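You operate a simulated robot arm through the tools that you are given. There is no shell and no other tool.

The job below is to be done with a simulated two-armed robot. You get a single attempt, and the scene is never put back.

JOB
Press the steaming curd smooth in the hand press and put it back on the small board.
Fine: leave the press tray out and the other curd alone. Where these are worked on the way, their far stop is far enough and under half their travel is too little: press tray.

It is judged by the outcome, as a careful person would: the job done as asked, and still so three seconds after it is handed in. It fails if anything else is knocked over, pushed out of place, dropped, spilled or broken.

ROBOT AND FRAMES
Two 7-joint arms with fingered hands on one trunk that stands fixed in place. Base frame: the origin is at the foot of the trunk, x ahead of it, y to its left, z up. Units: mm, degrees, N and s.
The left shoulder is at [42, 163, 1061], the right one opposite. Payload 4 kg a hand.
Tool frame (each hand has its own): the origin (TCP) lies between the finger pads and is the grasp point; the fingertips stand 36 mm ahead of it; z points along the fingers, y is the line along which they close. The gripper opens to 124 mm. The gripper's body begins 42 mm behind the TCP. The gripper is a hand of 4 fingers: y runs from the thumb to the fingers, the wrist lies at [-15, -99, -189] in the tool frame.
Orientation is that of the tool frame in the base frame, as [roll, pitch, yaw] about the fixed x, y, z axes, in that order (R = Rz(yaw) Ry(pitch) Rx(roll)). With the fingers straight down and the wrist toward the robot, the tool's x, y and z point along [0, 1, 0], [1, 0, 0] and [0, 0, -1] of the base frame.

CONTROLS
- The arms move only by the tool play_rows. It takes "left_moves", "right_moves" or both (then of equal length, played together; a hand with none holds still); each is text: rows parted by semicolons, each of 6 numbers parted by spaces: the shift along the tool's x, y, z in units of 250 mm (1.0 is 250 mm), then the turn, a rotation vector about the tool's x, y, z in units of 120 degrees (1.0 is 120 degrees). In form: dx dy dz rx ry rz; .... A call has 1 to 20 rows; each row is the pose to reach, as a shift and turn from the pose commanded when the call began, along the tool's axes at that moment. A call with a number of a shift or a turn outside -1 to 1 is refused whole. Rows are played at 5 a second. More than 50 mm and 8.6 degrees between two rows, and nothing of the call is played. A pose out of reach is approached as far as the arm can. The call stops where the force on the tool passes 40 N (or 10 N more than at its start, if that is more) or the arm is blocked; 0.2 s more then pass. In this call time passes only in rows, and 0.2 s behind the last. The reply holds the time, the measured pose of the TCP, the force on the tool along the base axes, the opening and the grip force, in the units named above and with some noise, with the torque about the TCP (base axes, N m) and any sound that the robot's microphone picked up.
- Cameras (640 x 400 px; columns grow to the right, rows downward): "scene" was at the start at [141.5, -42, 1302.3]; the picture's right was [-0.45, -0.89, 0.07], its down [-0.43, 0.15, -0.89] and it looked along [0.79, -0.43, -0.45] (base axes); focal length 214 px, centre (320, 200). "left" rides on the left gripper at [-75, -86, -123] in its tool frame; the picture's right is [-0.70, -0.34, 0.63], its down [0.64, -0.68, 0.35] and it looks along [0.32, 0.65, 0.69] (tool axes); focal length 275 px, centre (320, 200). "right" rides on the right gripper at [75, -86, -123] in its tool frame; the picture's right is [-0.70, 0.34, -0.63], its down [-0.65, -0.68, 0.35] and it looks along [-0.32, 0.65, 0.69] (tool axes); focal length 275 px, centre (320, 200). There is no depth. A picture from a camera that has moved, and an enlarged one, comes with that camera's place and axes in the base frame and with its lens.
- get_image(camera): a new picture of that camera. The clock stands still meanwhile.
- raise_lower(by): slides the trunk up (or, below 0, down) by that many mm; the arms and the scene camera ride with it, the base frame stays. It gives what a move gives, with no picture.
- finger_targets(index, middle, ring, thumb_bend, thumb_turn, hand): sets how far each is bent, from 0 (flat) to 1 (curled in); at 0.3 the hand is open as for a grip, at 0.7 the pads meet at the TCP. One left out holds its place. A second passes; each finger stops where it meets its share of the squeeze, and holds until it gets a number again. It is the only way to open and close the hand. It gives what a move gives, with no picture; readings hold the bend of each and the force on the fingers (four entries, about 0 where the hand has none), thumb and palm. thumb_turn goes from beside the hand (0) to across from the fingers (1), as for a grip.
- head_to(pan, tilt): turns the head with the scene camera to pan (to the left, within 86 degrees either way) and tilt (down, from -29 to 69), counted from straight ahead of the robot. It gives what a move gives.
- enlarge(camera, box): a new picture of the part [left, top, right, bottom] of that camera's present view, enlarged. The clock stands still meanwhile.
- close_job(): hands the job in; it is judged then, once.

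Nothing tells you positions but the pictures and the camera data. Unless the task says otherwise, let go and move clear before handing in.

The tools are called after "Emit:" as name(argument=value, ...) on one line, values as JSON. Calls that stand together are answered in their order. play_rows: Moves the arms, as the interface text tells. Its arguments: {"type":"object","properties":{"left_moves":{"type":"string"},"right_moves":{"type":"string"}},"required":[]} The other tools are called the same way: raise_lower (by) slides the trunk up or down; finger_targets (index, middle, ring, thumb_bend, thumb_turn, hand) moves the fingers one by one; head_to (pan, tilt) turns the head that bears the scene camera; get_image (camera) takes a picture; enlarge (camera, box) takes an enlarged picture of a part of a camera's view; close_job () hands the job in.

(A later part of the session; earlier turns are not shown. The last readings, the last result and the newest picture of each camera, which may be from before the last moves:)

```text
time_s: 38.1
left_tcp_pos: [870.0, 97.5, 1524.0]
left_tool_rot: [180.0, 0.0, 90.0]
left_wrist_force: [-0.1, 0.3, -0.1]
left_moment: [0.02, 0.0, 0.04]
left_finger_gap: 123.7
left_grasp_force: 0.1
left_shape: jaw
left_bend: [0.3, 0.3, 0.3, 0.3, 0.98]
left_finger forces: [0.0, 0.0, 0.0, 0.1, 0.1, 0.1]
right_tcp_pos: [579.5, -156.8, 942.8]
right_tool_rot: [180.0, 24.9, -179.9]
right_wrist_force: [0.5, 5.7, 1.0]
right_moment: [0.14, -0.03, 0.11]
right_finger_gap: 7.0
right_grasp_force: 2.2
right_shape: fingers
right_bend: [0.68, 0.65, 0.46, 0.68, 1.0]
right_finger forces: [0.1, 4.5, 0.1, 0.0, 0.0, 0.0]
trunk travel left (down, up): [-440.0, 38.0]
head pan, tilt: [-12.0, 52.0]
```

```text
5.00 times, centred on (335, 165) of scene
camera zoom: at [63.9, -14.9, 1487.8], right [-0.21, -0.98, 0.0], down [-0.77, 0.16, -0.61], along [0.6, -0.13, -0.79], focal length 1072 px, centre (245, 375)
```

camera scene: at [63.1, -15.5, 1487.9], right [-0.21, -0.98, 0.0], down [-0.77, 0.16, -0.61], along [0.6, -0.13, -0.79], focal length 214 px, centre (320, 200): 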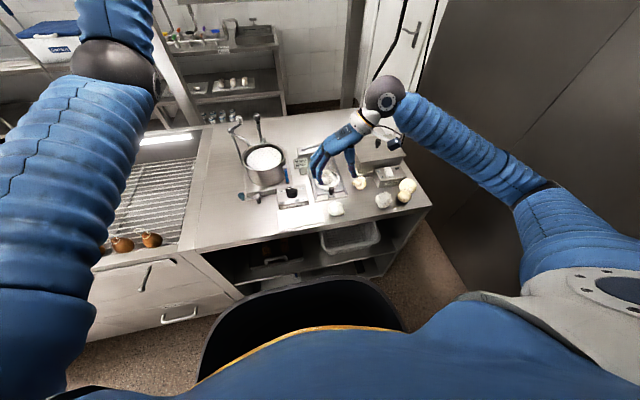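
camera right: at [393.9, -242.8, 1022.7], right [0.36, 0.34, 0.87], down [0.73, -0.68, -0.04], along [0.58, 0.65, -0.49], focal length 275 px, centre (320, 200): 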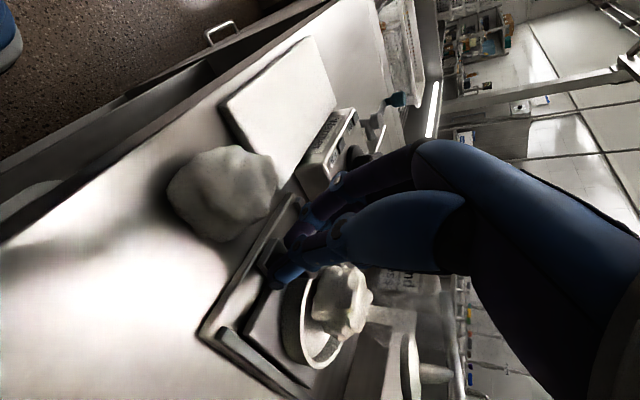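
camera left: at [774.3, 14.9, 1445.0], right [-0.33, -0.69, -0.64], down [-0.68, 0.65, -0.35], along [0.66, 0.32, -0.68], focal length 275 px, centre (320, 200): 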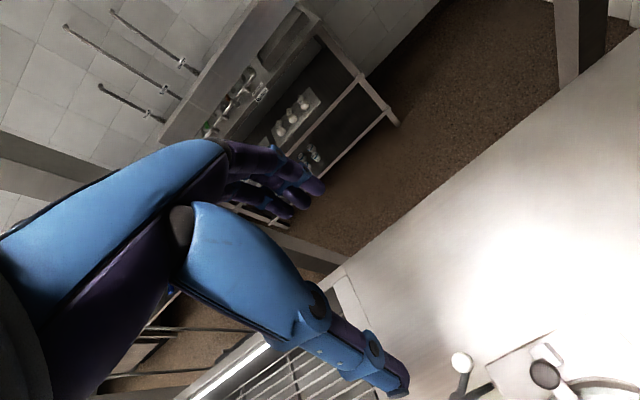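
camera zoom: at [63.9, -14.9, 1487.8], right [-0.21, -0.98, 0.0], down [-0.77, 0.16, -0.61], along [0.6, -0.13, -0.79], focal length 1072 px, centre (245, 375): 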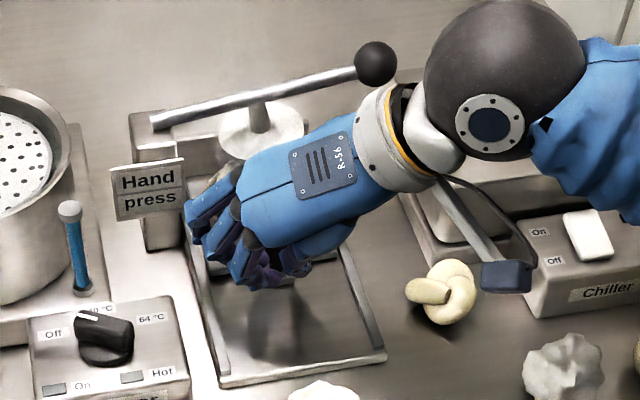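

Index and thumb are now closed behind the knob. Pushing on in small steps.

Emit:
play_rows(right_moves="-0.0181 0 0.0085 0 0 0; -0.0362 0 0.0169 0 0 0; -0.0543 0 0.0254 0 0 0")

Emit:
enlarge(camera="right", box=[180, 140, 440, 400])

Emit:
enlarge(camera="scene", box=[285, 125, 385, 205])

```text
time_s: 38.9
left_tcp_pos: [869.6, 98.3, 1525.1]
left_tool_rot: [-180.0, 0.1, 90.0]
left_wrist_force: [-0.4, 0.2, -1.3]
left_moment: [0.03, -0.03, 0.01]
left_finger_gap: 123.7
left_grasp_force: 0.0
left_shape: jaw
left_bend: [0.3, 0.3, 0.3, 0.3, 0.98]
left_finger forces: [0.1, 0.1, 0.0, 0.0, 0.0, 0.0]
right_tcp_pos: [594.2, -156.9, 942.6]
right_tool_rot: [-179.9, 24.8, -179.8]
right_wrist_force: [-4.0, 4.1, 0.8]
right_moment: [0.13, 0.06, 0.12]
right_finger_gap: 7.3
right_grasp_force: 2.9
right_shape: fingers
right_bend: [0.68, 0.65, 0.46, 0.68, 1.0]
right_finger forces: [0.1, 5.3, 0.0, 0.0, 0.0, 0.0]
trunk travel left (down, up): [-440.0, 38.0]
head pan, tilt: [-12.0, 52.0]
```

```text
1.54 times, centred on (310, 270) of right
camera zoom: at [473.5, -242.4, 1021.8], right [0.36, 0.34, 0.87], down [0.73, -0.68, -0.04], along [0.58, 0.65, -0.5], focal length 424 px, centre (335, 92)
```

zoom: 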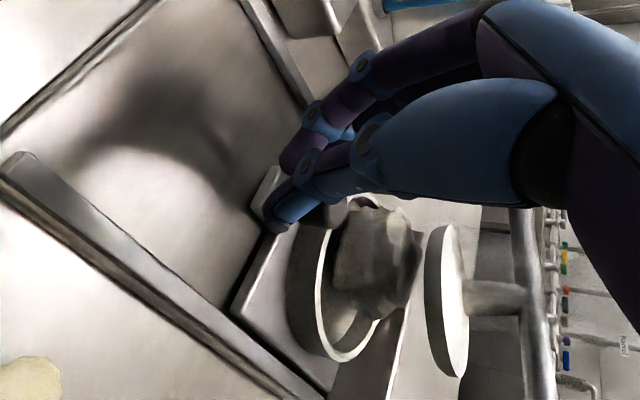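

```text
5.00 times, centred on (335, 165) of scene
camera zoom: at [63.5, -14.8, 1487.9], right [-0.21, -0.98, 0.0], down [-0.77, 0.16, -0.61], along [0.6, -0.13, -0.79], focal length 1072 px, centre (245, 375)
```

zoom: 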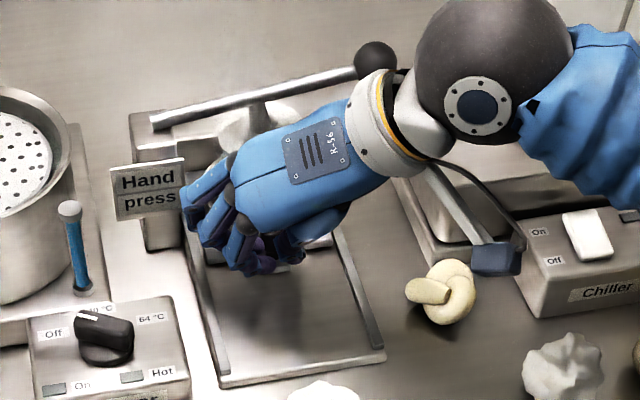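

Emit:
play_rows(right_moves="-0.0091 0 0.0042 0 0 0; -0.0181 0 0.0085 0 0 0; -0.0181 0 0.0085 0 0 0")

Emit:
enlarge(camera="right", box=[180, 140, 440, 400])

```text
time_s: 39.7
left_tcp_pos: [869.1, 98.6, 1525.0]
left_tool_rot: [-180.0, 0.0, 90.0]
left_wrist_force: [0.3, 0.3, 0.3]
left_moment: [0.01, -0.01, 0.01]
left_finger_gap: 123.7
left_grasp_force: 0.1
left_shape: jaw
left_bend: [0.3, 0.3, 0.3, 0.3, 0.98]
left_finger forces: [0.0, 0.1, 0.0, 0.0, 0.1, 0.1]
right_tcp_pos: [598.5, -157.9, 942.7]
right_tool_rot: [179.9, 24.9, -179.9]
right_wrist_force: [-4.0, 4.8, 0.4]
right_moment: [0.12, 0.13, 0.16]
right_finger_gap: 7.2
right_grasp_force: 3.7
right_shape: fingers
right_bend: [0.68, 0.65, 0.46, 0.68, 0.99]
right_finger forces: [0.1, 4.7, 0.1, 0.1, 1.7, 0.0]
trunk travel left (down, up): [-440.0, 38.0]
head pan, tilt: [-12.0, 52.0]
```

```text
1.54 times, centred on (310, 270) of right
camera zoom: at [478.4, -242.9, 1022.1], right [0.36, 0.34, 0.87], down [0.73, -0.68, -0.04], along [0.58, 0.65, -0.49], focal length 424 px, centre (335, 92)
```

zoom: 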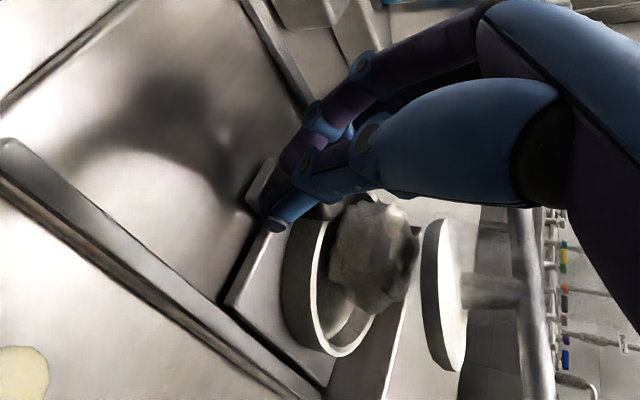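

Emit:
play_rows(right_moves="-0.0091 0 0.0042 0 0 0; -0.0181 0 0.0085 0 0 0; -0.0181 0 0.0085 0 0 0")

Emit:
enlarge(camera="right", box=[180, 140, 440, 400])

Emit:
enlarge(camera="scene", box=[285, 125, 385, 205])

```text
time_s: 40.5
left_tcp_pos: [869.7, 97.7, 1525.0]
left_tool_rot: [-180.0, 0.1, 90.0]
left_wrist_force: [-0.3, 1.2, 0.6]
left_moment: [-0.03, 0.03, 0.0]
left_finger_gap: 123.6
left_grasp_force: 0.0
left_shape: jaw
left_bend: [0.3, 0.3, 0.3, 0.3, 0.98]
left_finger forces: [0.0, 0.1, 0.1, 0.0, 0.1, 0.0]
right_tcp_pos: [604.4, -156.1, 943.3]
right_tool_rot: [-179.9, 24.8, -179.9]
right_wrist_force: [-6.2, 3.2, -2.3]
right_moment: [0.08, 0.17, 0.11]
right_finger_gap: 9.7
right_grasp_force: 4.3
right_shape: fingers
right_bend: [0.67, 0.65, 0.46, 0.68, 1.0]
right_finger forces: [4.3, 3.0, 0.0, 0.1, 0.7, 0.1]
trunk travel left (down, up): [-440.0, 38.0]
head pan, tilt: [-12.0, 52.0]
```

```text
1.54 times, centred on (310, 270) of right
camera zoom: at [483.5, -243.0, 1022.0], right [0.36, 0.34, 0.87], down [0.73, -0.68, -0.04], along [0.58, 0.65, -0.49], focal length 424 px, centre (335, 92)
```

zoom: 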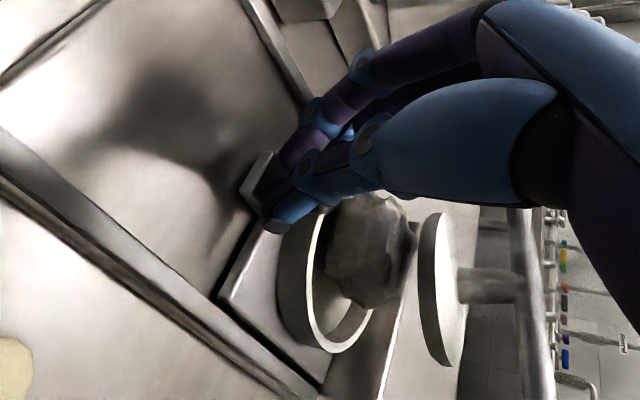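

```text
5.00 times, centred on (335, 165) of scene
camera zoom: at [63.4, -15.1, 1487.8], right [-0.21, -0.98, 0.0], down [-0.77, 0.16, -0.61], along [0.6, -0.13, -0.79], focal length 1072 px, centre (245, 375)
```

zoom: 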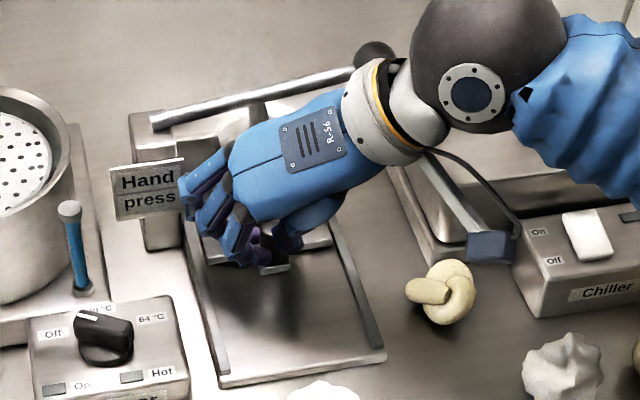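

The ring no longer moves with the hand and the tray tongue is about 93 mm in, so the tray is at its far stop under the plate. I'll open, back off and rise clear.

Emit:
finger_targets(hand="right", index=0.5, middle=0.5, thumb_bend=0.5)

Emit:
play_rows(right_moves="0.03 0 -0.065 0 0 0; 0.06 0 -0.13 0 0 0; 0.1 0 -0.2 0 0 0; 0.16 0 -0.29 0 0 0; 0.22 0 -0.38 0 0 0; 0.28 0 -0.47 0 0 0; 0.34 0 -0.56 0 0 0")

Emit:
get_image(camera="scene")

Emit:
enlarge(camera="scene", box=[280, 120, 400, 210])

Emit:
get_image(camera="right")

```text
time_s: 41.5
left_tcp_pos: [869.9, 98.2, 1524.5]
left_tool_rot: [-180.0, 0.0, 90.1]
left_wrist_force: [1.4, 0.2, -0.4]
left_moment: [-0.02, -0.03, 0.02]
left_finger_gap: 123.5
left_grasp_force: 0.1
left_shape: jaw
left_bend: [0.3, 0.3, 0.3, 0.3, 0.98]
left_finger forces: [0.0, 0.0, 0.1, 0.0, 0.0, 0.1]
right_tcp_pos: [604.1, -157.1, 942.5]
right_tool_rot: [179.9, 24.8, 179.9]
right_wrist_force: [-1.0, -0.6, -0.1]
right_moment: [0.03, -0.02, -0.01]
right_finger_gap: 61.8
right_grasp_force: 0.1
right_shape: fingers
right_bend: [0.5, 0.5, 0.46, 0.5, 0.98]
right_finger forces: [0.0, 0.1, 0.1, 0.1, 0.0, 0.1]
trunk travel left (down, up): [-440.0, 38.0]
head pan, tilt: [-12.0, 52.0]
```

```text
time_s: 43.1
left_tcp_pos: [869.7, 98.2, 1524.6]
left_tool_rot: [-180.0, 0.0, 90.1]
left_wrist_force: [0.7, -0.5, -0.4]
left_moment: [-0.02, 0.01, -0.02]
left_finger_gap: 123.6
left_grasp_force: 0.0
left_shape: jaw
left_bend: [0.3, 0.3, 0.3, 0.3, 0.98]
left_finger forces: [0.0, 0.0, 0.0, 0.0, 0.0, 0.0]
right_tcp_pos: [468.6, -157.7, 1035.2]
right_tool_rot: [-180.0, 24.9, 180.0]
right_wrist_force: [0.3, -1.3, 0.7]
right_moment: [-0.03, 0.02, 0.01]
right_finger_gap: 61.8
right_grasp_force: 0.1
right_shape: fingers
right_bend: [0.5, 0.5, 0.46, 0.5, 0.98]
right_finger forces: [0.0, 0.0, 0.0, 0.0, 0.0, 0.0]
trunk travel left (down, up): [-440.0, 38.0]
head pan, tilt: [-12.0, 52.0]
```

```text
taken
camera scene: at [63.3, -15.3, 1487.9], right [-0.21, -0.98, 0.0], down [-0.77, 0.16, -0.61], along [0.6, -0.13, -0.79], focal length 214 px, centre (320, 200)
```

scene: 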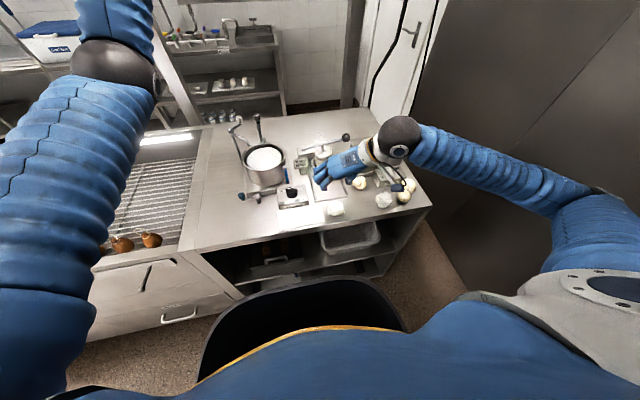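

```text
4.44 times, centred on (340, 165) of scene
camera zoom: at [63.3, -15.3, 1487.9], right [-0.21, -0.98, 0.0], down [-0.77, 0.16, -0.61], along [0.6, -0.13, -0.79], focal length 953 px, centre (231, 356)
```

zoom: 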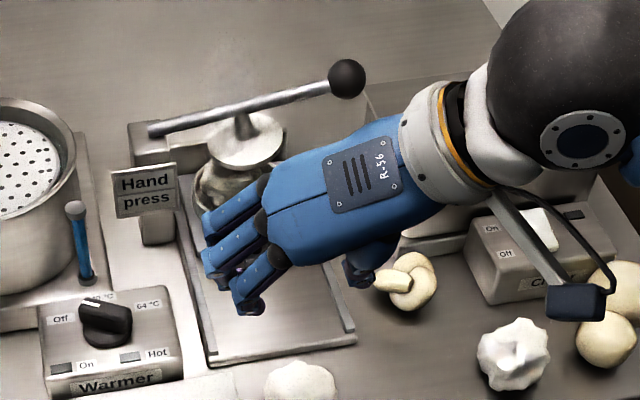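

```text
taken
camera right: at [347.4, -243.1, 1113.9], right [0.36, 0.34, 0.87], down [0.73, -0.68, -0.04], along [0.58, 0.65, -0.49], focal length 275 px, centre (320, 200)
```

right: 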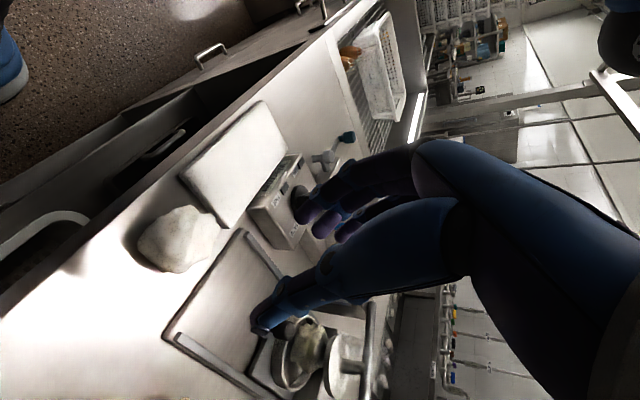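

The tray is in with the curd under the plate. Next: the lever ball at about [676, -242, 1019]; I rise, undo the tilt, and turn the hand so the wrist comes from my side.

Emit:
play_rows(right_moves="-0.032 0 -0.069 0 0.042 0; -0.064 0 -0.138 0 0.083 0; -0.097 0 -0.206 0 0.125 0; -0.129 0 -0.275 0 0.167 0; -0.161 0 -0.344 0 0.208 0; -0.161 0 -0.344 0 0.208 0")

Emit:
play_rows(right_moves="-0.0693 -0.0277 0 0 0 0.0625; -0.1387 -0.0553 0 0 0 0.125; -0.208 -0.083 0 0 0 0.1875; -0.2773 -0.1107 0 0 0 0.25; -0.3467 -0.1383 0 0 0 0.3125; -0.416 -0.166 0 0 0 0.375; -0.4853 -0.1937 0 0 0 0.4375; -0.5547 -0.2213 0 0 0 0.5; -0.624 -0.249 0 0 0 0.5625; -0.6933 -0.2767 0 0 0 0.625; -0.7627 -0.3043 0 0 0 0.6875; -0.832 -0.332 0 0 0 0.75; -0.832 -0.332 0 0 0 0.75")

Emit:
get_image(camera="scene")

Emit:
get_image(camera="right")

Emit:
enlarge(camera="scene", box=[280, 100, 420, 210])

```text
time_s: 44.5
left_tcp_pos: [869.1, 96.9, 1524.3]
left_tool_rot: [-180.0, 0.0, 90.0]
left_wrist_force: [-0.3, 0.3, -0.2]
left_moment: [0.02, -0.03, 0.02]
left_finger_gap: 123.8
left_grasp_force: 0.0
left_shape: jaw
left_bend: [0.3, 0.3, 0.3, 0.3, 0.98]
left_finger forces: [0.1, 0.1, 0.0, 0.1, 0.0, 0.1]
right_tcp_pos: [467.0, -155.6, 1129.6]
right_tool_rot: [179.9, -0.2, 180.0]
right_wrist_force: [0.1, 0.3, 0.1]
right_moment: [0.02, -0.02, 0.01]
right_finger_gap: 62.0
right_grasp_force: 0.1
right_shape: fingers
right_bend: [0.5, 0.5, 0.46, 0.5, 0.98]
right_finger forces: [0.1, 0.0, 0.0, 0.1, 0.0, 0.1]
trunk travel left (down, up): [-440.0, 38.0]
head pan, tilt: [-12.0, 52.0]
```

```text
time_s: 47.3
left_tcp_pos: [868.8, 96.8, 1525.4]
left_tool_rot: [180.0, 0.0, 90.0]
left_wrist_force: [0.5, -0.3, -0.4]
left_moment: [-0.03, -0.06, -0.01]
left_finger_gap: 123.7
left_grasp_force: 0.1
left_shape: jaw
left_bend: [0.3, 0.3, 0.3, 0.3, 0.98]
left_finger forces: [0.1, 0.0, 0.0, 0.0, 0.1, 0.1]
right_tcp_pos: [676.1, -241.0, 1130.2]
right_tool_rot: [180.0, -0.1, 90.1]
right_wrist_force: [0.1, -0.5, -0.1]
right_moment: [0.01, -0.04, 0.01]
right_finger_gap: 61.8
right_grasp_force: 0.0
right_shape: fingers
right_bend: [0.5, 0.5, 0.46, 0.5, 0.98]
right_finger forces: [0.1, 0.0, 0.0, 0.0, 0.1, 0.0]
trunk travel left (down, up): [-440.0, 38.0]
head pan, tilt: [-12.0, 52.0]
```

```text
taken
camera scene: at [63.6, -15.6, 1487.9], right [-0.21, -0.98, 0.0], down [-0.77, 0.16, -0.61], along [0.6, -0.13, -0.79], focal length 214 px, centre (320, 200)
```

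scene: 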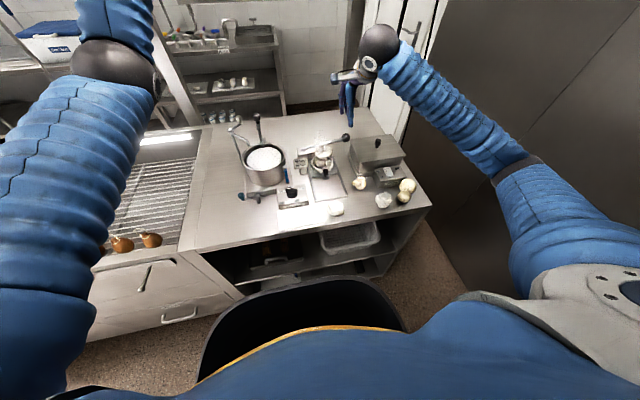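

```text
taken
camera right: at [590.0, -165.9, 1251.2], right [0.34, -0.7, 0.63], down [-0.68, -0.64, -0.35], along [0.65, -0.32, -0.69], focal length 275 px, centre (320, 200)
```

right: 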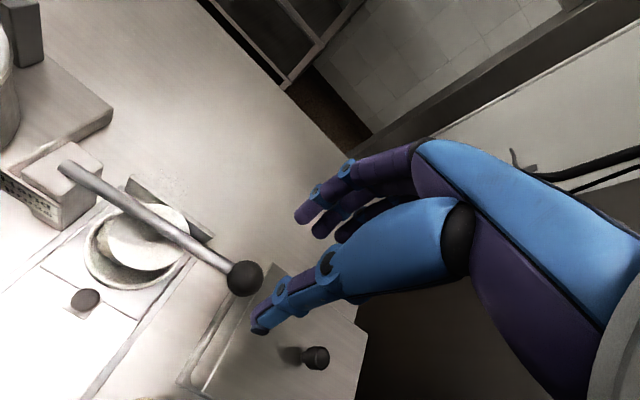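

```text
3.64 times, centred on (350, 155) of scene
camera zoom: at [63.6, -15.6, 1487.9], right [-0.21, -0.98, 0.0], down [-0.77, 0.16, -0.61], along [0.6, -0.13, -0.79], focal length 780 px, centre (211, 364)
```

zoom: 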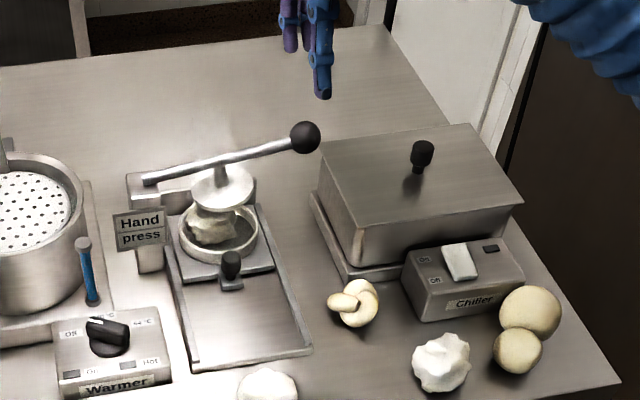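

The ring sits right under the plate and the lever ball is at about [678, -242, 1017]. I'll close the fingers into a firm point to press the ball from above.

Emit:
finger_targets(hand="right", index=0.72, middle=0.72, ring=0.72, thumb_bend=0.72)

Emit:
get_image(camera="right")

Emit:
enlarge(camera="scene", box=[310, 60, 410, 150])

```text
time_s: 48.3
left_tcp_pos: [871.4, 98.5, 1524.6]
left_tool_rot: [-180.0, 0.0, 90.0]
left_wrist_force: [1.7, 0.3, -0.4]
left_moment: [-0.01, -0.04, -0.03]
left_finger_gap: 123.5
left_grasp_force: 0.0
left_shape: jaw
left_bend: [0.3, 0.3, 0.3, 0.3, 0.98]
left_finger forces: [0.1, 0.1, 0.1, 0.0, 0.0, 0.0]
right_tcp_pos: [676.1, -239.5, 1129.0]
right_tool_rot: [-179.9, -0.1, 90.0]
right_wrist_force: [-0.5, 0.1, 0.2]
right_moment: [-0.01, -0.01, 0.02]
right_finger_gap: 0.0
right_grasp_force: 0.0
right_shape: fingers
right_bend: [0.71, 0.72, 0.72, 0.71, 1.0]
right_finger forces: [0.0, 0.1, 0.0, 0.0, 0.1, 0.0]
trunk travel left (down, up): [-440.0, 38.0]
head pan, tilt: [-12.0, 52.0]
```

```text
taken
camera right: at [590.0, -165.7, 1251.1], right [0.34, -0.7, 0.63], down [-0.68, -0.65, -0.35], along [0.65, -0.31, -0.69], focal length 275 px, centre (320, 200)
```

right: 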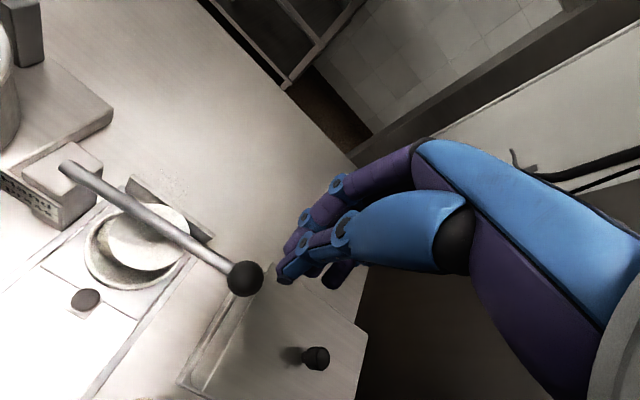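

```text
4.44 times, centred on (360, 105) of scene
camera zoom: at [63.9, -15.4, 1487.8], right [-0.21, -0.98, 0.0], down [-0.77, 0.16, -0.61], along [0.6, -0.13, -0.79], focal length 953 px, centre (142, 622)
```

zoom: 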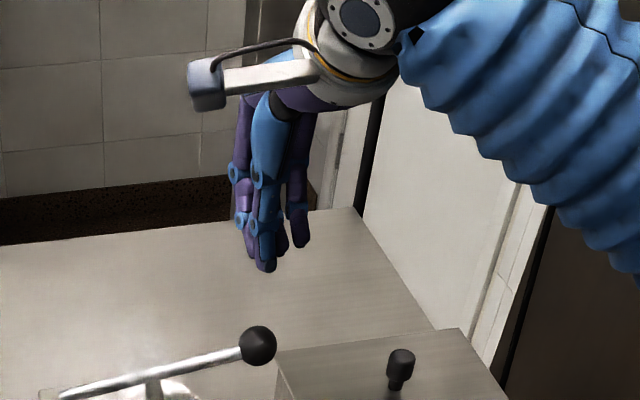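

The closed tips form a cradle about 38 mm ahead of the TCP. I'll descend to just above the ball and look.

Emit:
play_rows(right_moves="-0.004 0.004 0.06 0 0 0; -0.008 0.008 0.12 0 0 0; -0.008 0.008 0.18 0 0 0; -0.008 0.008 0.208 0 0 0; -0.008 0.008 0.208 0 0 0")

Emit:
get_image(camera="right")

Emit:
enlarge(camera="scene", box=[310, 80, 410, 170])

```text
time_s: 49.5
left_tcp_pos: [870.0, 98.2, 1523.9]
left_tool_rot: [-180.0, 0.0, 90.0]
left_wrist_force: [-0.6, 0.1, 0.4]
left_moment: [0.0, -0.02, 0.01]
left_finger_gap: 123.8
left_grasp_force: 0.0
left_shape: jaw
left_bend: [0.3, 0.3, 0.3, 0.3, 0.98]
left_finger forces: [0.0, 0.1, 0.0, 0.1, 0.0, 0.0]
right_tcp_pos: [679.1, -241.4, 1078.6]
right_tool_rot: [-179.9, 0.1, 90.0]
right_wrist_force: [-0.4, -0.1, 0.5]
right_moment: [-0.02, 0.01, 0.02]
right_finger_gap: 0.0
right_grasp_force: 0.2
right_shape: fingers
right_bend: [0.71, 0.72, 0.72, 0.71, 1.0]
right_finger forces: [0.0, 0.0, 0.0, 0.0, 0.1, 0.0]
trunk travel left (down, up): [-440.0, 38.0]
head pan, tilt: [-12.0, 52.0]
```

```text
taken
camera right: at [592.0, -167.4, 1199.6], right [0.34, -0.7, 0.63], down [-0.68, -0.65, -0.35], along [0.65, -0.31, -0.69], focal length 275 px, centre (320, 200)
```

right: 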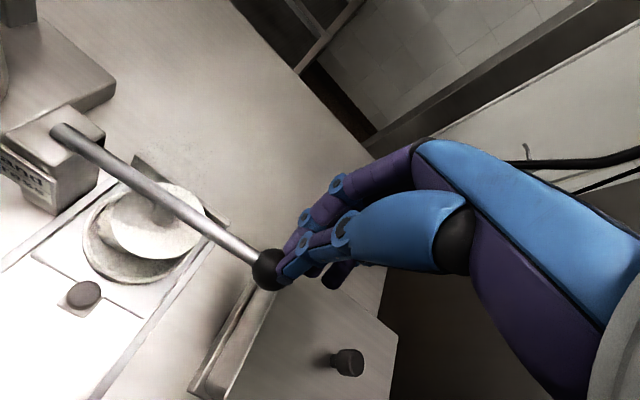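

```text
4.44 times, centred on (360, 125) of scene
camera zoom: at [64.0, -15.2, 1487.8], right [-0.21, -0.98, 0.0], down [-0.77, 0.16, -0.61], along [0.6, -0.13, -0.79], focal length 953 px, centre (142, 533)
```

zoom: 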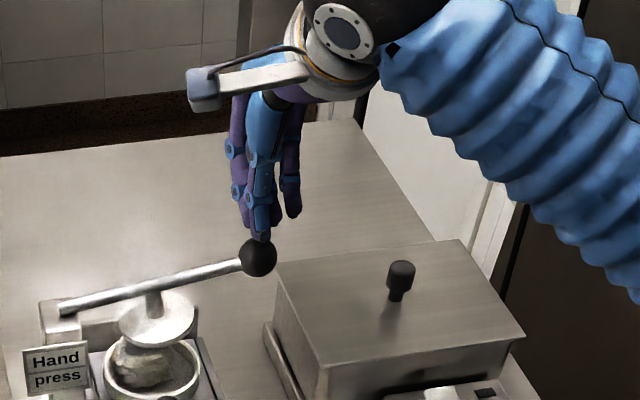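

The tip is right over the ball. I'll start pressing down slowly along the lever's arc.

Emit:
play_rows(right_moves="0 0 0.02 0 0 0; 0 0 0.04 0 0 0; -0.004 0 0.06 0 0 0; -0.006 0 0.08 0 0 0; -0.008 0 0.1 0 0 0; -0.009 0 0.12 0 0 0; -0.01 0 0.136 0 0 0")

Emit:
get_image(camera="right")

Emit:
enlarge(camera="scene", box=[290, 90, 410, 190])

```text
time_s: 51.1
left_tcp_pos: [869.3, 99.4, 1524.1]
left_tool_rot: [-180.0, -0.1, 90.1]
left_wrist_force: [0.8, 0.9, -1.4]
left_moment: [0.03, -0.02, -0.01]
left_finger_gap: 123.7
left_grasp_force: 0.1
left_shape: jaw
left_bend: [0.3, 0.3, 0.3, 0.3, 0.98]
left_finger forces: [0.0, 0.1, 0.1, 0.0, 0.1, 0.0]
right_tcp_pos: [677.6, -244.7, 1042.3]
right_tool_rot: [-180.0, 0.0, 90.1]
right_wrist_force: [-1.2, -0.8, 1.0]
right_moment: [0.0, 0.01, -0.01]
right_finger_gap: 0.0
right_grasp_force: 0.0
right_shape: fingers
right_bend: [0.71, 0.72, 0.72, 0.71, 1.0]
right_finger forces: [0.0, 0.0, 0.0, 0.0, 0.0, 0.0]
trunk travel left (down, up): [-440.0, 38.0]
head pan, tilt: [-12.0, 52.0]
```

```text
taken
camera right: at [592.0, -170.3, 1164.8], right [0.34, -0.7, 0.63], down [-0.68, -0.65, -0.34], along [0.65, -0.31, -0.69], focal length 275 px, centre (320, 200)
```

right: 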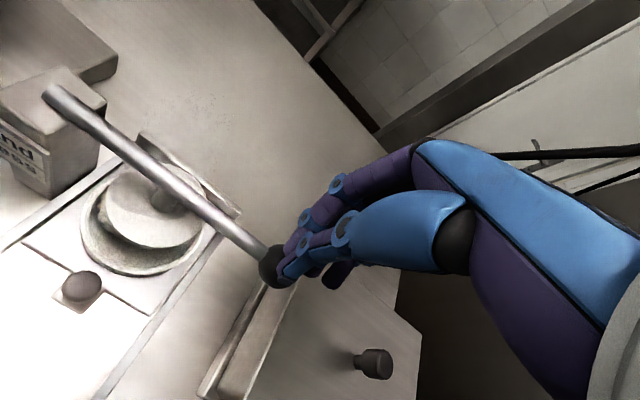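

```text
4.00 times, centred on (350, 140) of scene
camera zoom: at [63.9, -15.4, 1487.8], right [-0.21, -0.98, 0.0], down [-0.77, 0.16, -0.61], along [0.6, -0.13, -0.79], focal length 858 px, centre (200, 440)
```

zoom: 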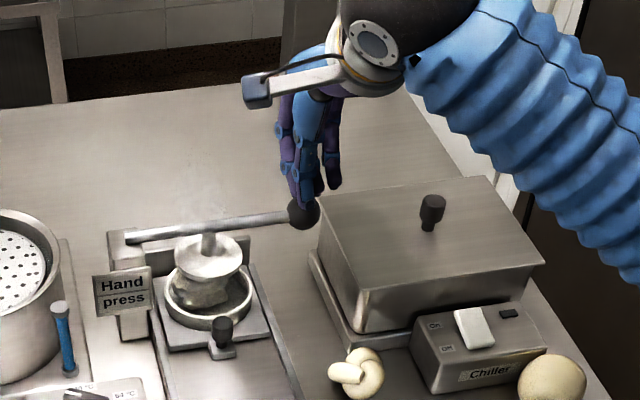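

The lever follows easily. Continuing down the arc.

Emit:
play_rows(right_moves="0.001 0 0.024 0 0 0; 0.003 0 0.048 0 0 0; 0.005 0 0.072 0 0 0; 0.008 0 0.096 0 0 0; 0.01 0 0.112 0 0 0; 0.01 0 0.112 0 0 0")

Emit:
get_image(camera="right")

Emit:
enlarge(camera="scene", box=[290, 90, 410, 190])

```text
time_s: 51.8
left_tcp_pos: [868.5, 97.3, 1524.5]
left_tool_rot: [180.0, 0.0, 89.9]
left_wrist_force: [1.1, -0.3, 0.3]
left_moment: [0.0, 0.01, 0.01]
left_finger_gap: 123.8
left_grasp_force: 0.1
left_shape: jaw
left_bend: [0.3, 0.3, 0.3, 0.3, 0.98]
left_finger forces: [0.0, 0.0, 0.0, 0.0, 0.0, 0.1]
right_tcp_pos: [679.4, -243.8, 1035.4]
right_tool_rot: [179.2, -0.2, 90.0]
right_wrist_force: [-5.1, 2.1, 23.9]
right_moment: [0.14, 0.29, 0.01]
right_finger_gap: 0.2
right_grasp_force: 14.0
right_shape: fingers
right_bend: [0.72, 0.72, 0.72, 0.7, 1.0]
right_finger forces: [6.5, 0.0, 0.0, 0.0, 22.0, 0.0]
trunk travel left (down, up): [-440.0, 38.0]
head pan, tilt: [-12.0, 52.0]
stopped in row 3 (right hand): the force on the tool passed its limit at 46 N (the readings are from after the stop); the commanded pose is now the measured one
```

```text
taken
camera right: at [591.6, -170.2, 1157.5], right [0.33, -0.7, 0.64], down [-0.68, -0.64, -0.36], along [0.66, -0.31, -0.68], focal length 275 px, centre (320, 200)
```

right: 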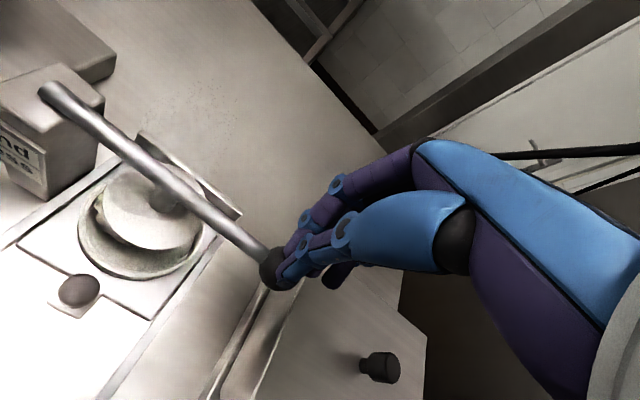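

```text
4.00 times, centred on (350, 140) of scene
camera zoom: at [62.9, -15.0, 1487.9], right [-0.21, -0.98, 0.0], down [-0.77, 0.16, -0.61], along [0.6, -0.13, -0.79], focal length 858 px, centre (200, 440)
```

zoom: 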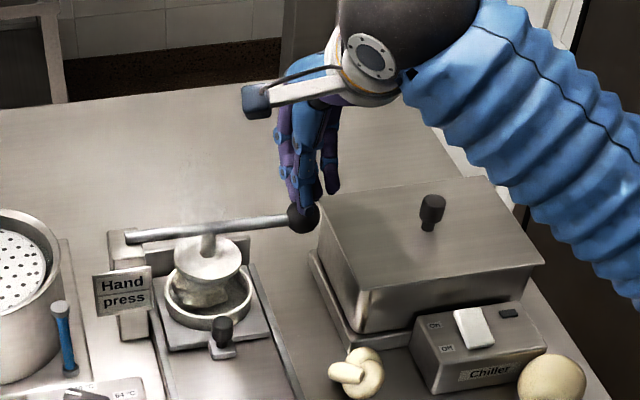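

The plate has met the curd (about 24–46 N). I'll keep pressing, now in very small steps to avoid impact peaks.

Emit:
play_rows(right_moves="0 0 0.006 0 0 0; 0 0 0.012 0 0 0; 0.001 0 0.018 0 0 0; 0.001 0 0.024 0 0 0; 0.002 0 0.03 0 0 0; 0.002 0 0.036 0 0 0; 0.003 0 0.042 0 0 0; 0.003 0 0.048 0 0 0")

Emit:
enlarge(camera="scene", box=[300, 110, 390, 190])

```text
time_s: 52.4
left_tcp_pos: [868.2, 98.7, 1524.4]
left_tool_rot: [180.0, 0.0, 90.0]
left_wrist_force: [0.0, 0.6, -1.0]
left_moment: [-0.04, -0.01, -0.01]
left_finger_gap: 123.8
left_grasp_force: 0.0
left_shape: jaw
left_bend: [0.3, 0.3, 0.3, 0.3, 0.98]
left_finger forces: [0.0, 0.0, 0.1, 0.1, 0.1, 0.0]
right_tcp_pos: [680.4, -245.5, 1036.6]
right_tool_rot: [178.9, -0.3, 90.0]
right_wrist_force: [-6.3, 1.1, 21.2]
right_moment: [0.1, 0.4, -0.02]
right_finger_gap: 0.3
right_grasp_force: 11.5
right_shape: fingers
right_bend: [0.72, 0.72, 0.72, 0.7, 1.0]
right_finger forces: [0.0, 0.1, 0.0, 0.0, 23.2, 0.0]
trunk travel left (down, up): [-440.0, 38.0]
head pan, tilt: [-12.0, 52.0]
stopped in row 2 (right hand): the force on the tool passed its limit at 43 N (the readings are from after the stop); the commanded pose is now the measured one
```

```text
5.00 times, centred on (345, 150) of scene
camera zoom: at [63.0, -15.1, 1487.7], right [-0.21, -0.98, 0.0], down [-0.77, 0.16, -0.61], along [0.6, -0.13, -0.79], focal length 1072 px, centre (195, 450)
```

zoom: 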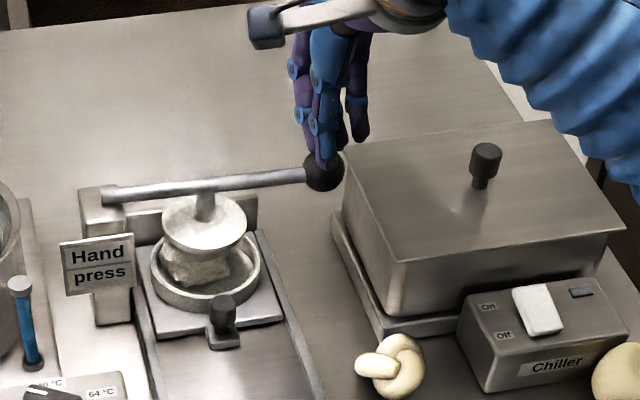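

Emit:
enlarge(camera="scene", box=[320, 135, 360, 175])

Emit:
enlarge(camera="right", box=[20, 120, 320, 330])

```text
10.00 times, centred on (340, 155) of scene
camera zoom: at [63.0, -15.1, 1487.7], right [-0.21, -0.98, 0.0], down [-0.77, 0.16, -0.61], along [0.6, -0.13, -0.79], focal length 2145 px, centre (120, 650)
```

zoom: 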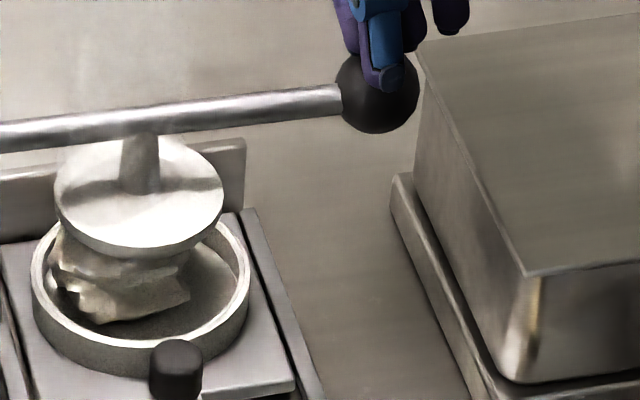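

```text
1.90 times, centred on (170, 225) of right
camera zoom: at [591.8, -170.7, 1157.1], right [0.32, -0.7, 0.64], down [-0.68, -0.64, -0.36], along [0.66, -0.31, -0.68], focal length 524 px, centre (606, 152)
```

zoom: 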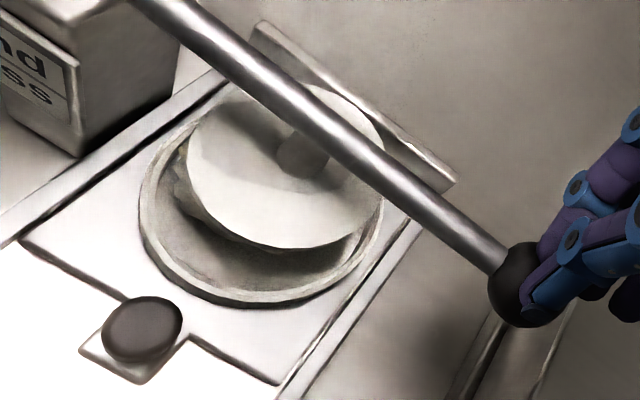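

The lever is blocked by the curd under the plate, with only the thumb's edge on the ball. I'll lift slightly, centre the tip on the ball, and then press and hold steadily.

Emit:
play_rows(right_moves="0 0 -0.012 0 0 0; 0 0.012 -0.024 0 0 0; 0 0.024 -0.024 0 0 0; 0.004 0.024 -0.016 0 0 0; 0.004 0.024 -0.008 0 0 0; 0.004 0.024 0 0 0 0; 0.004 0.024 0.002 0 0 0; 0.004 0.024 0.004 0 0 0; 0.004 0.024 0.006 0 0 0; 0.004 0.024 0.006 0 0 0; 0.004 0.024 0.006 0 0 0; 0.004 0.024 0.006 0 0 0")

Emit:
enlarge(camera="scene", box=[315, 115, 375, 175])

```text
time_s: 54.2
left_tcp_pos: [868.0, 98.5, 1525.2]
left_tool_rot: [-180.0, 0.0, 90.0]
left_wrist_force: [0.0, -1.3, 0.8]
left_moment: [-0.01, 0.05, -0.04]
left_finger_gap: 124.0
left_grasp_force: 0.1
left_shape: jaw
left_bend: [0.3, 0.3, 0.3, 0.3, 0.98]
left_finger forces: [0.0, 0.0, 0.0, 0.0, 0.0, 0.0]
right_tcp_pos: [687.5, -242.9, 1037.5]
right_tool_rot: [178.7, -0.4, 90.0]
right_wrist_force: [-9.0, 0.6, 25.4]
right_moment: [0.15, 0.59, 0.02]
right_finger_gap: 1.2
right_grasp_force: 13.3
right_shape: fingers
right_bend: [0.72, 0.72, 0.72, 0.69, 1.0]
right_finger forces: [0.1, 0.0, 0.1, 0.0, 27.1, 0.0]
trunk travel left (down, up): [-440.0, 38.0]
head pan, tilt: [-12.0, 52.0]
stopped in row 9 (right hand): the force on the tool passed its limit at 41 N (the readings are from after the stop); the commanded pose is now the measured one
```

```text
6.67 times, centred on (345, 145) of scene
camera zoom: at [62.8, -15.1, 1487.7], right [-0.21, -0.98, 0.0], down [-0.77, 0.16, -0.61], along [0.6, -0.13, -0.79], focal length 1430 px, centre (153, 567)
```

zoom: 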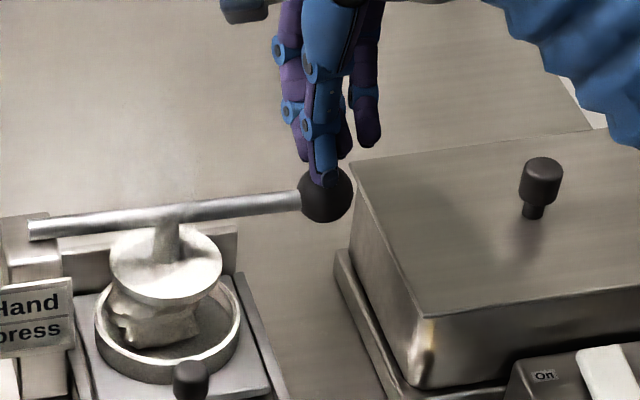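

The lever stands nearly level with the plate on the curd and won't yield at about 40 N through the thumb alone. I'll lift off to see whether the lever returns by itself and whether the curd has changed.

Emit:
play_rows(right_moves="0 -0.02 -0.03 0 0 0; 0 -0.03 -0.06 0 0 0; 0 -0.03 -0.12 0 0 0; 0 -0.03 -0.18 0 0 0; 0 -0.03 -0.24 0 0 0; 0 -0.03 -0.28 0 0 0")

Emit:
enlarge(camera="scene", box=[300, 105, 380, 175])

Emit:
get_image(camera="right")

```text
time_s: 55.6
left_tcp_pos: [869.0, 97.2, 1523.5]
left_tool_rot: [-179.9, -0.1, 90.0]
left_wrist_force: [-0.3, -0.5, -1.0]
left_moment: [-0.02, 0.02, 0.0]
left_finger_gap: 123.8
left_grasp_force: 0.0
left_shape: jaw
left_bend: [0.3, 0.3, 0.3, 0.3, 0.98]
left_finger forces: [0.0, 0.0, 0.0, 0.1, 0.0, 0.0]
right_tcp_pos: [679.4, -244.3, 1104.3]
right_tool_rot: [179.1, -0.4, 89.9]
right_wrist_force: [0.1, -0.4, -0.5]
right_moment: [0.0, -0.01, -0.01]
right_finger_gap: 0.0
right_grasp_force: 0.1
right_shape: fingers
right_bend: [0.72, 0.72, 0.72, 0.71, 1.0]
right_finger forces: [0.1, 0.1, 0.0, 0.1, 0.0, 0.0]
trunk travel left (down, up): [-440.0, 38.0]
head pan, tilt: [-12.0, 52.0]
```

```text
5.71 times, centred on (340, 140) of scene
camera zoom: at [64.2, -15.3, 1487.8], right [-0.21, -0.98, 0.0], down [-0.77, 0.16, -0.61], along [0.6, -0.13, -0.79], focal length 1226 px, centre (206, 543)
```

zoom: 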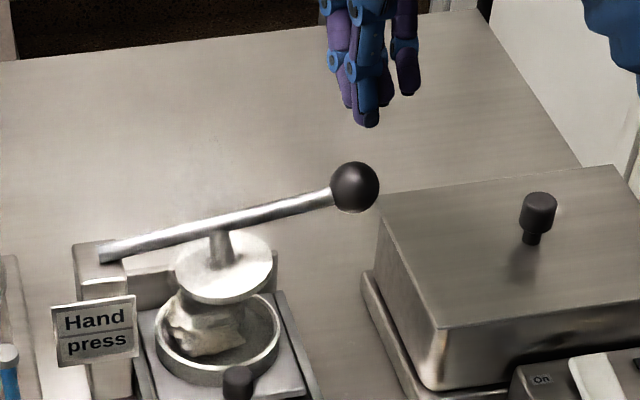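

```text
taken
camera right: at [590.4, -170.2, 1225.5], right [0.32, -0.7, 0.64], down [-0.68, -0.64, -0.36], along [0.66, -0.31, -0.68], focal length 275 px, centre (320, 200)
```

right: 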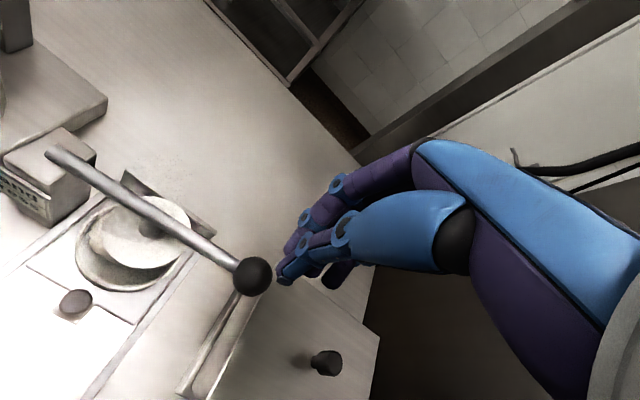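

The lever is spring-loaded and came back up, but the curd is still lumpy, so the press needs a stronger, steadier push. I'll make a proper fist to press with the knuckles instead of one thumb tip.

Emit:
finger_targets(hand="right", index=1.0, middle=1.0, ring=1.0, thumb_bend=0.3)

Emit:
get_image(camera="right")

Emit:
enlarge(camera="scene", box=[310, 65, 410, 155])

```text
time_s: 56.6
left_tcp_pos: [870.1, 97.5, 1524.7]
left_tool_rot: [179.9, 0.0, 89.9]
left_wrist_force: [1.1, 0.0, -0.3]
left_moment: [0.02, 0.01, 0.0]
left_finger_gap: 123.9
left_grasp_force: 0.0
left_shape: jaw
left_bend: [0.3, 0.3, 0.3, 0.3, 0.98]
left_finger forces: [0.0, 0.0, 0.1, 0.0, 0.0, 0.0]
right_tcp_pos: [678.8, -244.1, 1103.5]
right_tool_rot: [179.0, -0.3, 89.9]
right_wrist_force: [-0.7, -0.1, 0.3]
right_moment: [-0.01, 0.01, 0.0]
right_finger_gap: 79.0
right_grasp_force: 0.1
right_shape: fingers
right_bend: [1.0, 1.0, 1.0, 0.3, 0.96]
right_finger forces: [0.0, 0.0, 0.0, 0.1, 0.0, 0.0]
trunk travel left (down, up): [-440.0, 38.0]
head pan, tilt: [-12.0, 52.0]
```

```text
taken
camera right: at [590.4, -170.1, 1225.5], right [0.32, -0.7, 0.64], down [-0.68, -0.64, -0.36], along [0.66, -0.31, -0.68], focal length 275 px, centre (320, 200)
```

right: 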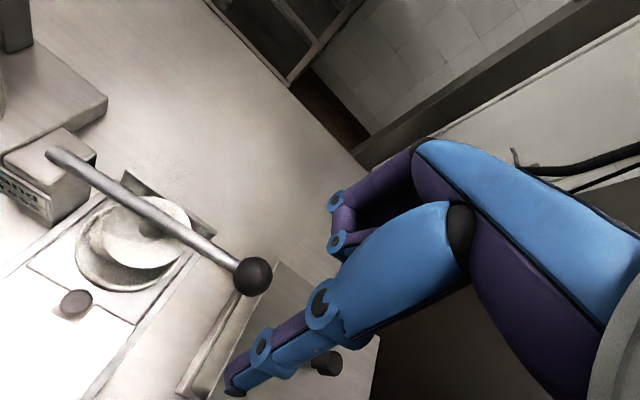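

```text
4.44 times, centred on (360, 110) of scene
camera zoom: at [64.1, -15.3, 1487.8], right [-0.21, -0.98, 0.0], down [-0.77, 0.16, -0.61], along [0.6, -0.13, -0.79], focal length 953 px, centre (142, 600)
```

zoom: 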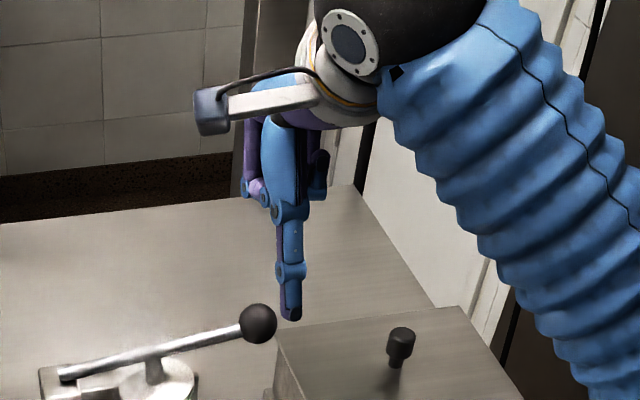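

The fist's lowest point is the knuckle row about 34 mm ahead (+x) of the TCP at TCP height. I'll shift so those knuckles are over the ball and come down close.

Emit:
play_rows(right_moves="0.002 -0.066 0 0 0 0; 0.004 -0.132 0 0 0 0; 0.004 -0.132 0.06 0 0 0; 0.004 -0.132 0.12 0 0 0; 0.004 -0.132 0.18 0 0 0; 0.004 -0.132 0.24 0 0 0; 0.004 -0.132 0.24 0 0 0")

Emit:
get_image(camera="right")

Emit:
enlarge(camera="scene", box=[300, 85, 400, 175])

```text
time_s: 58.2
left_tcp_pos: [868.8, 97.9, 1524.8]
left_tool_rot: [-180.0, 0.0, 90.0]
left_wrist_force: [0.6, -0.1, 0.4]
left_moment: [-0.01, -0.02, -0.03]
left_finger_gap: 123.8
left_grasp_force: 0.0
left_shape: jaw
left_bend: [0.3, 0.3, 0.3, 0.3, 0.98]
left_finger forces: [0.0, 0.0, 0.0, 0.0, 0.1, 0.1]
right_tcp_pos: [647.6, -241.8, 1044.4]
right_tool_rot: [178.9, -0.3, 90.0]
right_wrist_force: [-0.4, 0.5, 0.2]
right_moment: [0.01, -0.02, 0.01]
right_finger_gap: 79.3
right_grasp_force: 0.1
right_shape: fingers
right_bend: [1.0, 1.0, 1.0, 0.3, 0.96]
right_finger forces: [0.1, 0.0, 0.1, 0.0, 0.0, 0.0]
trunk travel left (down, up): [-440.0, 38.0]
head pan, tilt: [-12.0, 52.0]
```

```text
taken
camera right: at [557.8, -168.4, 1164.9], right [0.32, -0.7, 0.64], down [-0.68, -0.64, -0.36], along [0.66, -0.31, -0.68], focal length 275 px, centre (320, 200)
```

right: 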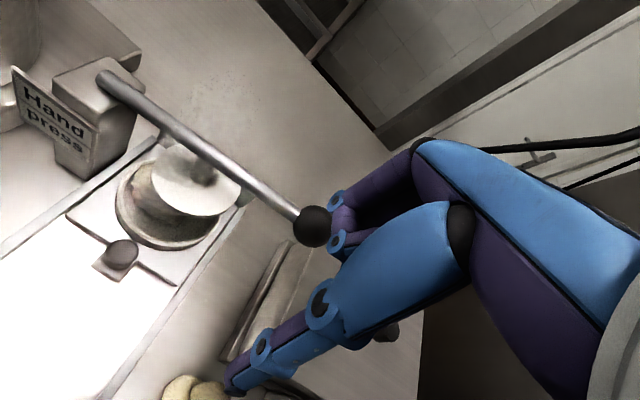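

```text
4.44 times, centred on (350, 130) of scene
camera zoom: at [63.9, -15.2, 1487.9], right [-0.21, -0.98, 0.0], down [-0.77, 0.16, -0.61], along [0.6, -0.13, -0.79], focal length 953 px, centre (187, 511)
```

zoom: 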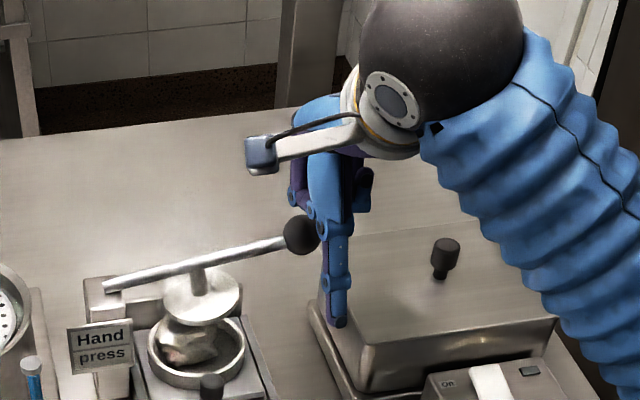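

The ball projects to [676, -240, 1017] with the knuckles just above it. Pressing down with the fist now, slowing before the plate meets the curd.

Emit:
play_rows(right_moves="0 0 0.03 0 0 0; 0 0 0.06 0 0 0; 0 0 0.09 0 0 0; 0 0 0.12 0 0 0; 0 0 0.132 0 0 0; 0 0 0.144 0 0 0; 0 0 0.152 0 0 0")

Emit:
enlarge(camera="scene", box=[300, 95, 400, 185])

Emit:
get_image(camera="right")

```text
time_s: 59.9
left_tcp_pos: [869.8, 98.7, 1524.8]
left_tool_rot: [-180.0, 0.0, 90.0]
left_wrist_force: [-0.4, -0.2, -0.3]
left_moment: [0.03, -0.01, -0.03]
left_finger_gap: 123.4
left_grasp_force: 0.0
left_shape: jaw
left_bend: [0.3, 0.3, 0.3, 0.3, 0.98]
left_finger forces: [0.0, 0.1, 0.1, 0.0, 0.0, 0.1]
right_tcp_pos: [648.4, -242.1, 1005.2]
right_tool_rot: [179.0, -0.3, 90.1]
right_wrist_force: [-1.2, -0.4, 1.7]
right_moment: [-0.01, -0.06, -0.04]
right_finger_gap: 79.3
right_grasp_force: 0.4
right_shape: fingers
right_bend: [1.0, 1.0, 1.0, 0.3, 0.96]
right_finger forces: [0.0, 1.5, 0.1, 0.0, 0.0, 0.0]
trunk travel left (down, up): [-440.0, 38.0]
head pan, tilt: [-12.0, 52.0]
```

```text
4.44 times, centred on (350, 140) of scene
camera zoom: at [63.9, -15.3, 1487.8], right [-0.21, -0.98, 0.0], down [-0.77, 0.16, -0.61], along [0.6, -0.13, -0.79], focal length 953 px, centre (187, 467)
```

zoom: 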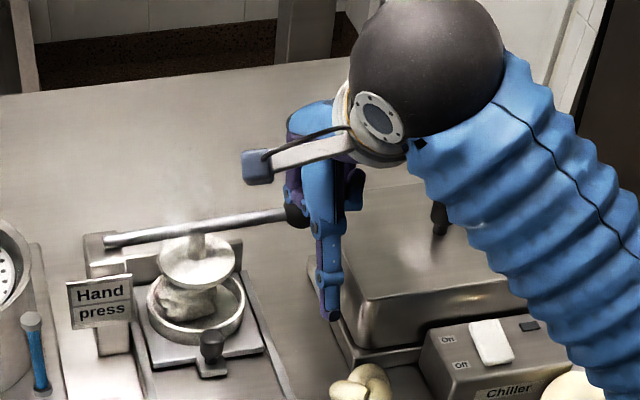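

```text
taken
camera right: at [558.5, -168.5, 1126.4], right [0.33, -0.7, 0.64], down [-0.68, -0.64, -0.36], along [0.66, -0.31, -0.68], focal length 275 px, centre (320, 200)
```

right: 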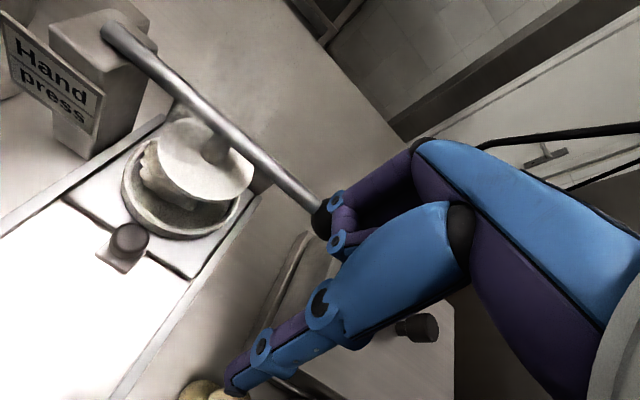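

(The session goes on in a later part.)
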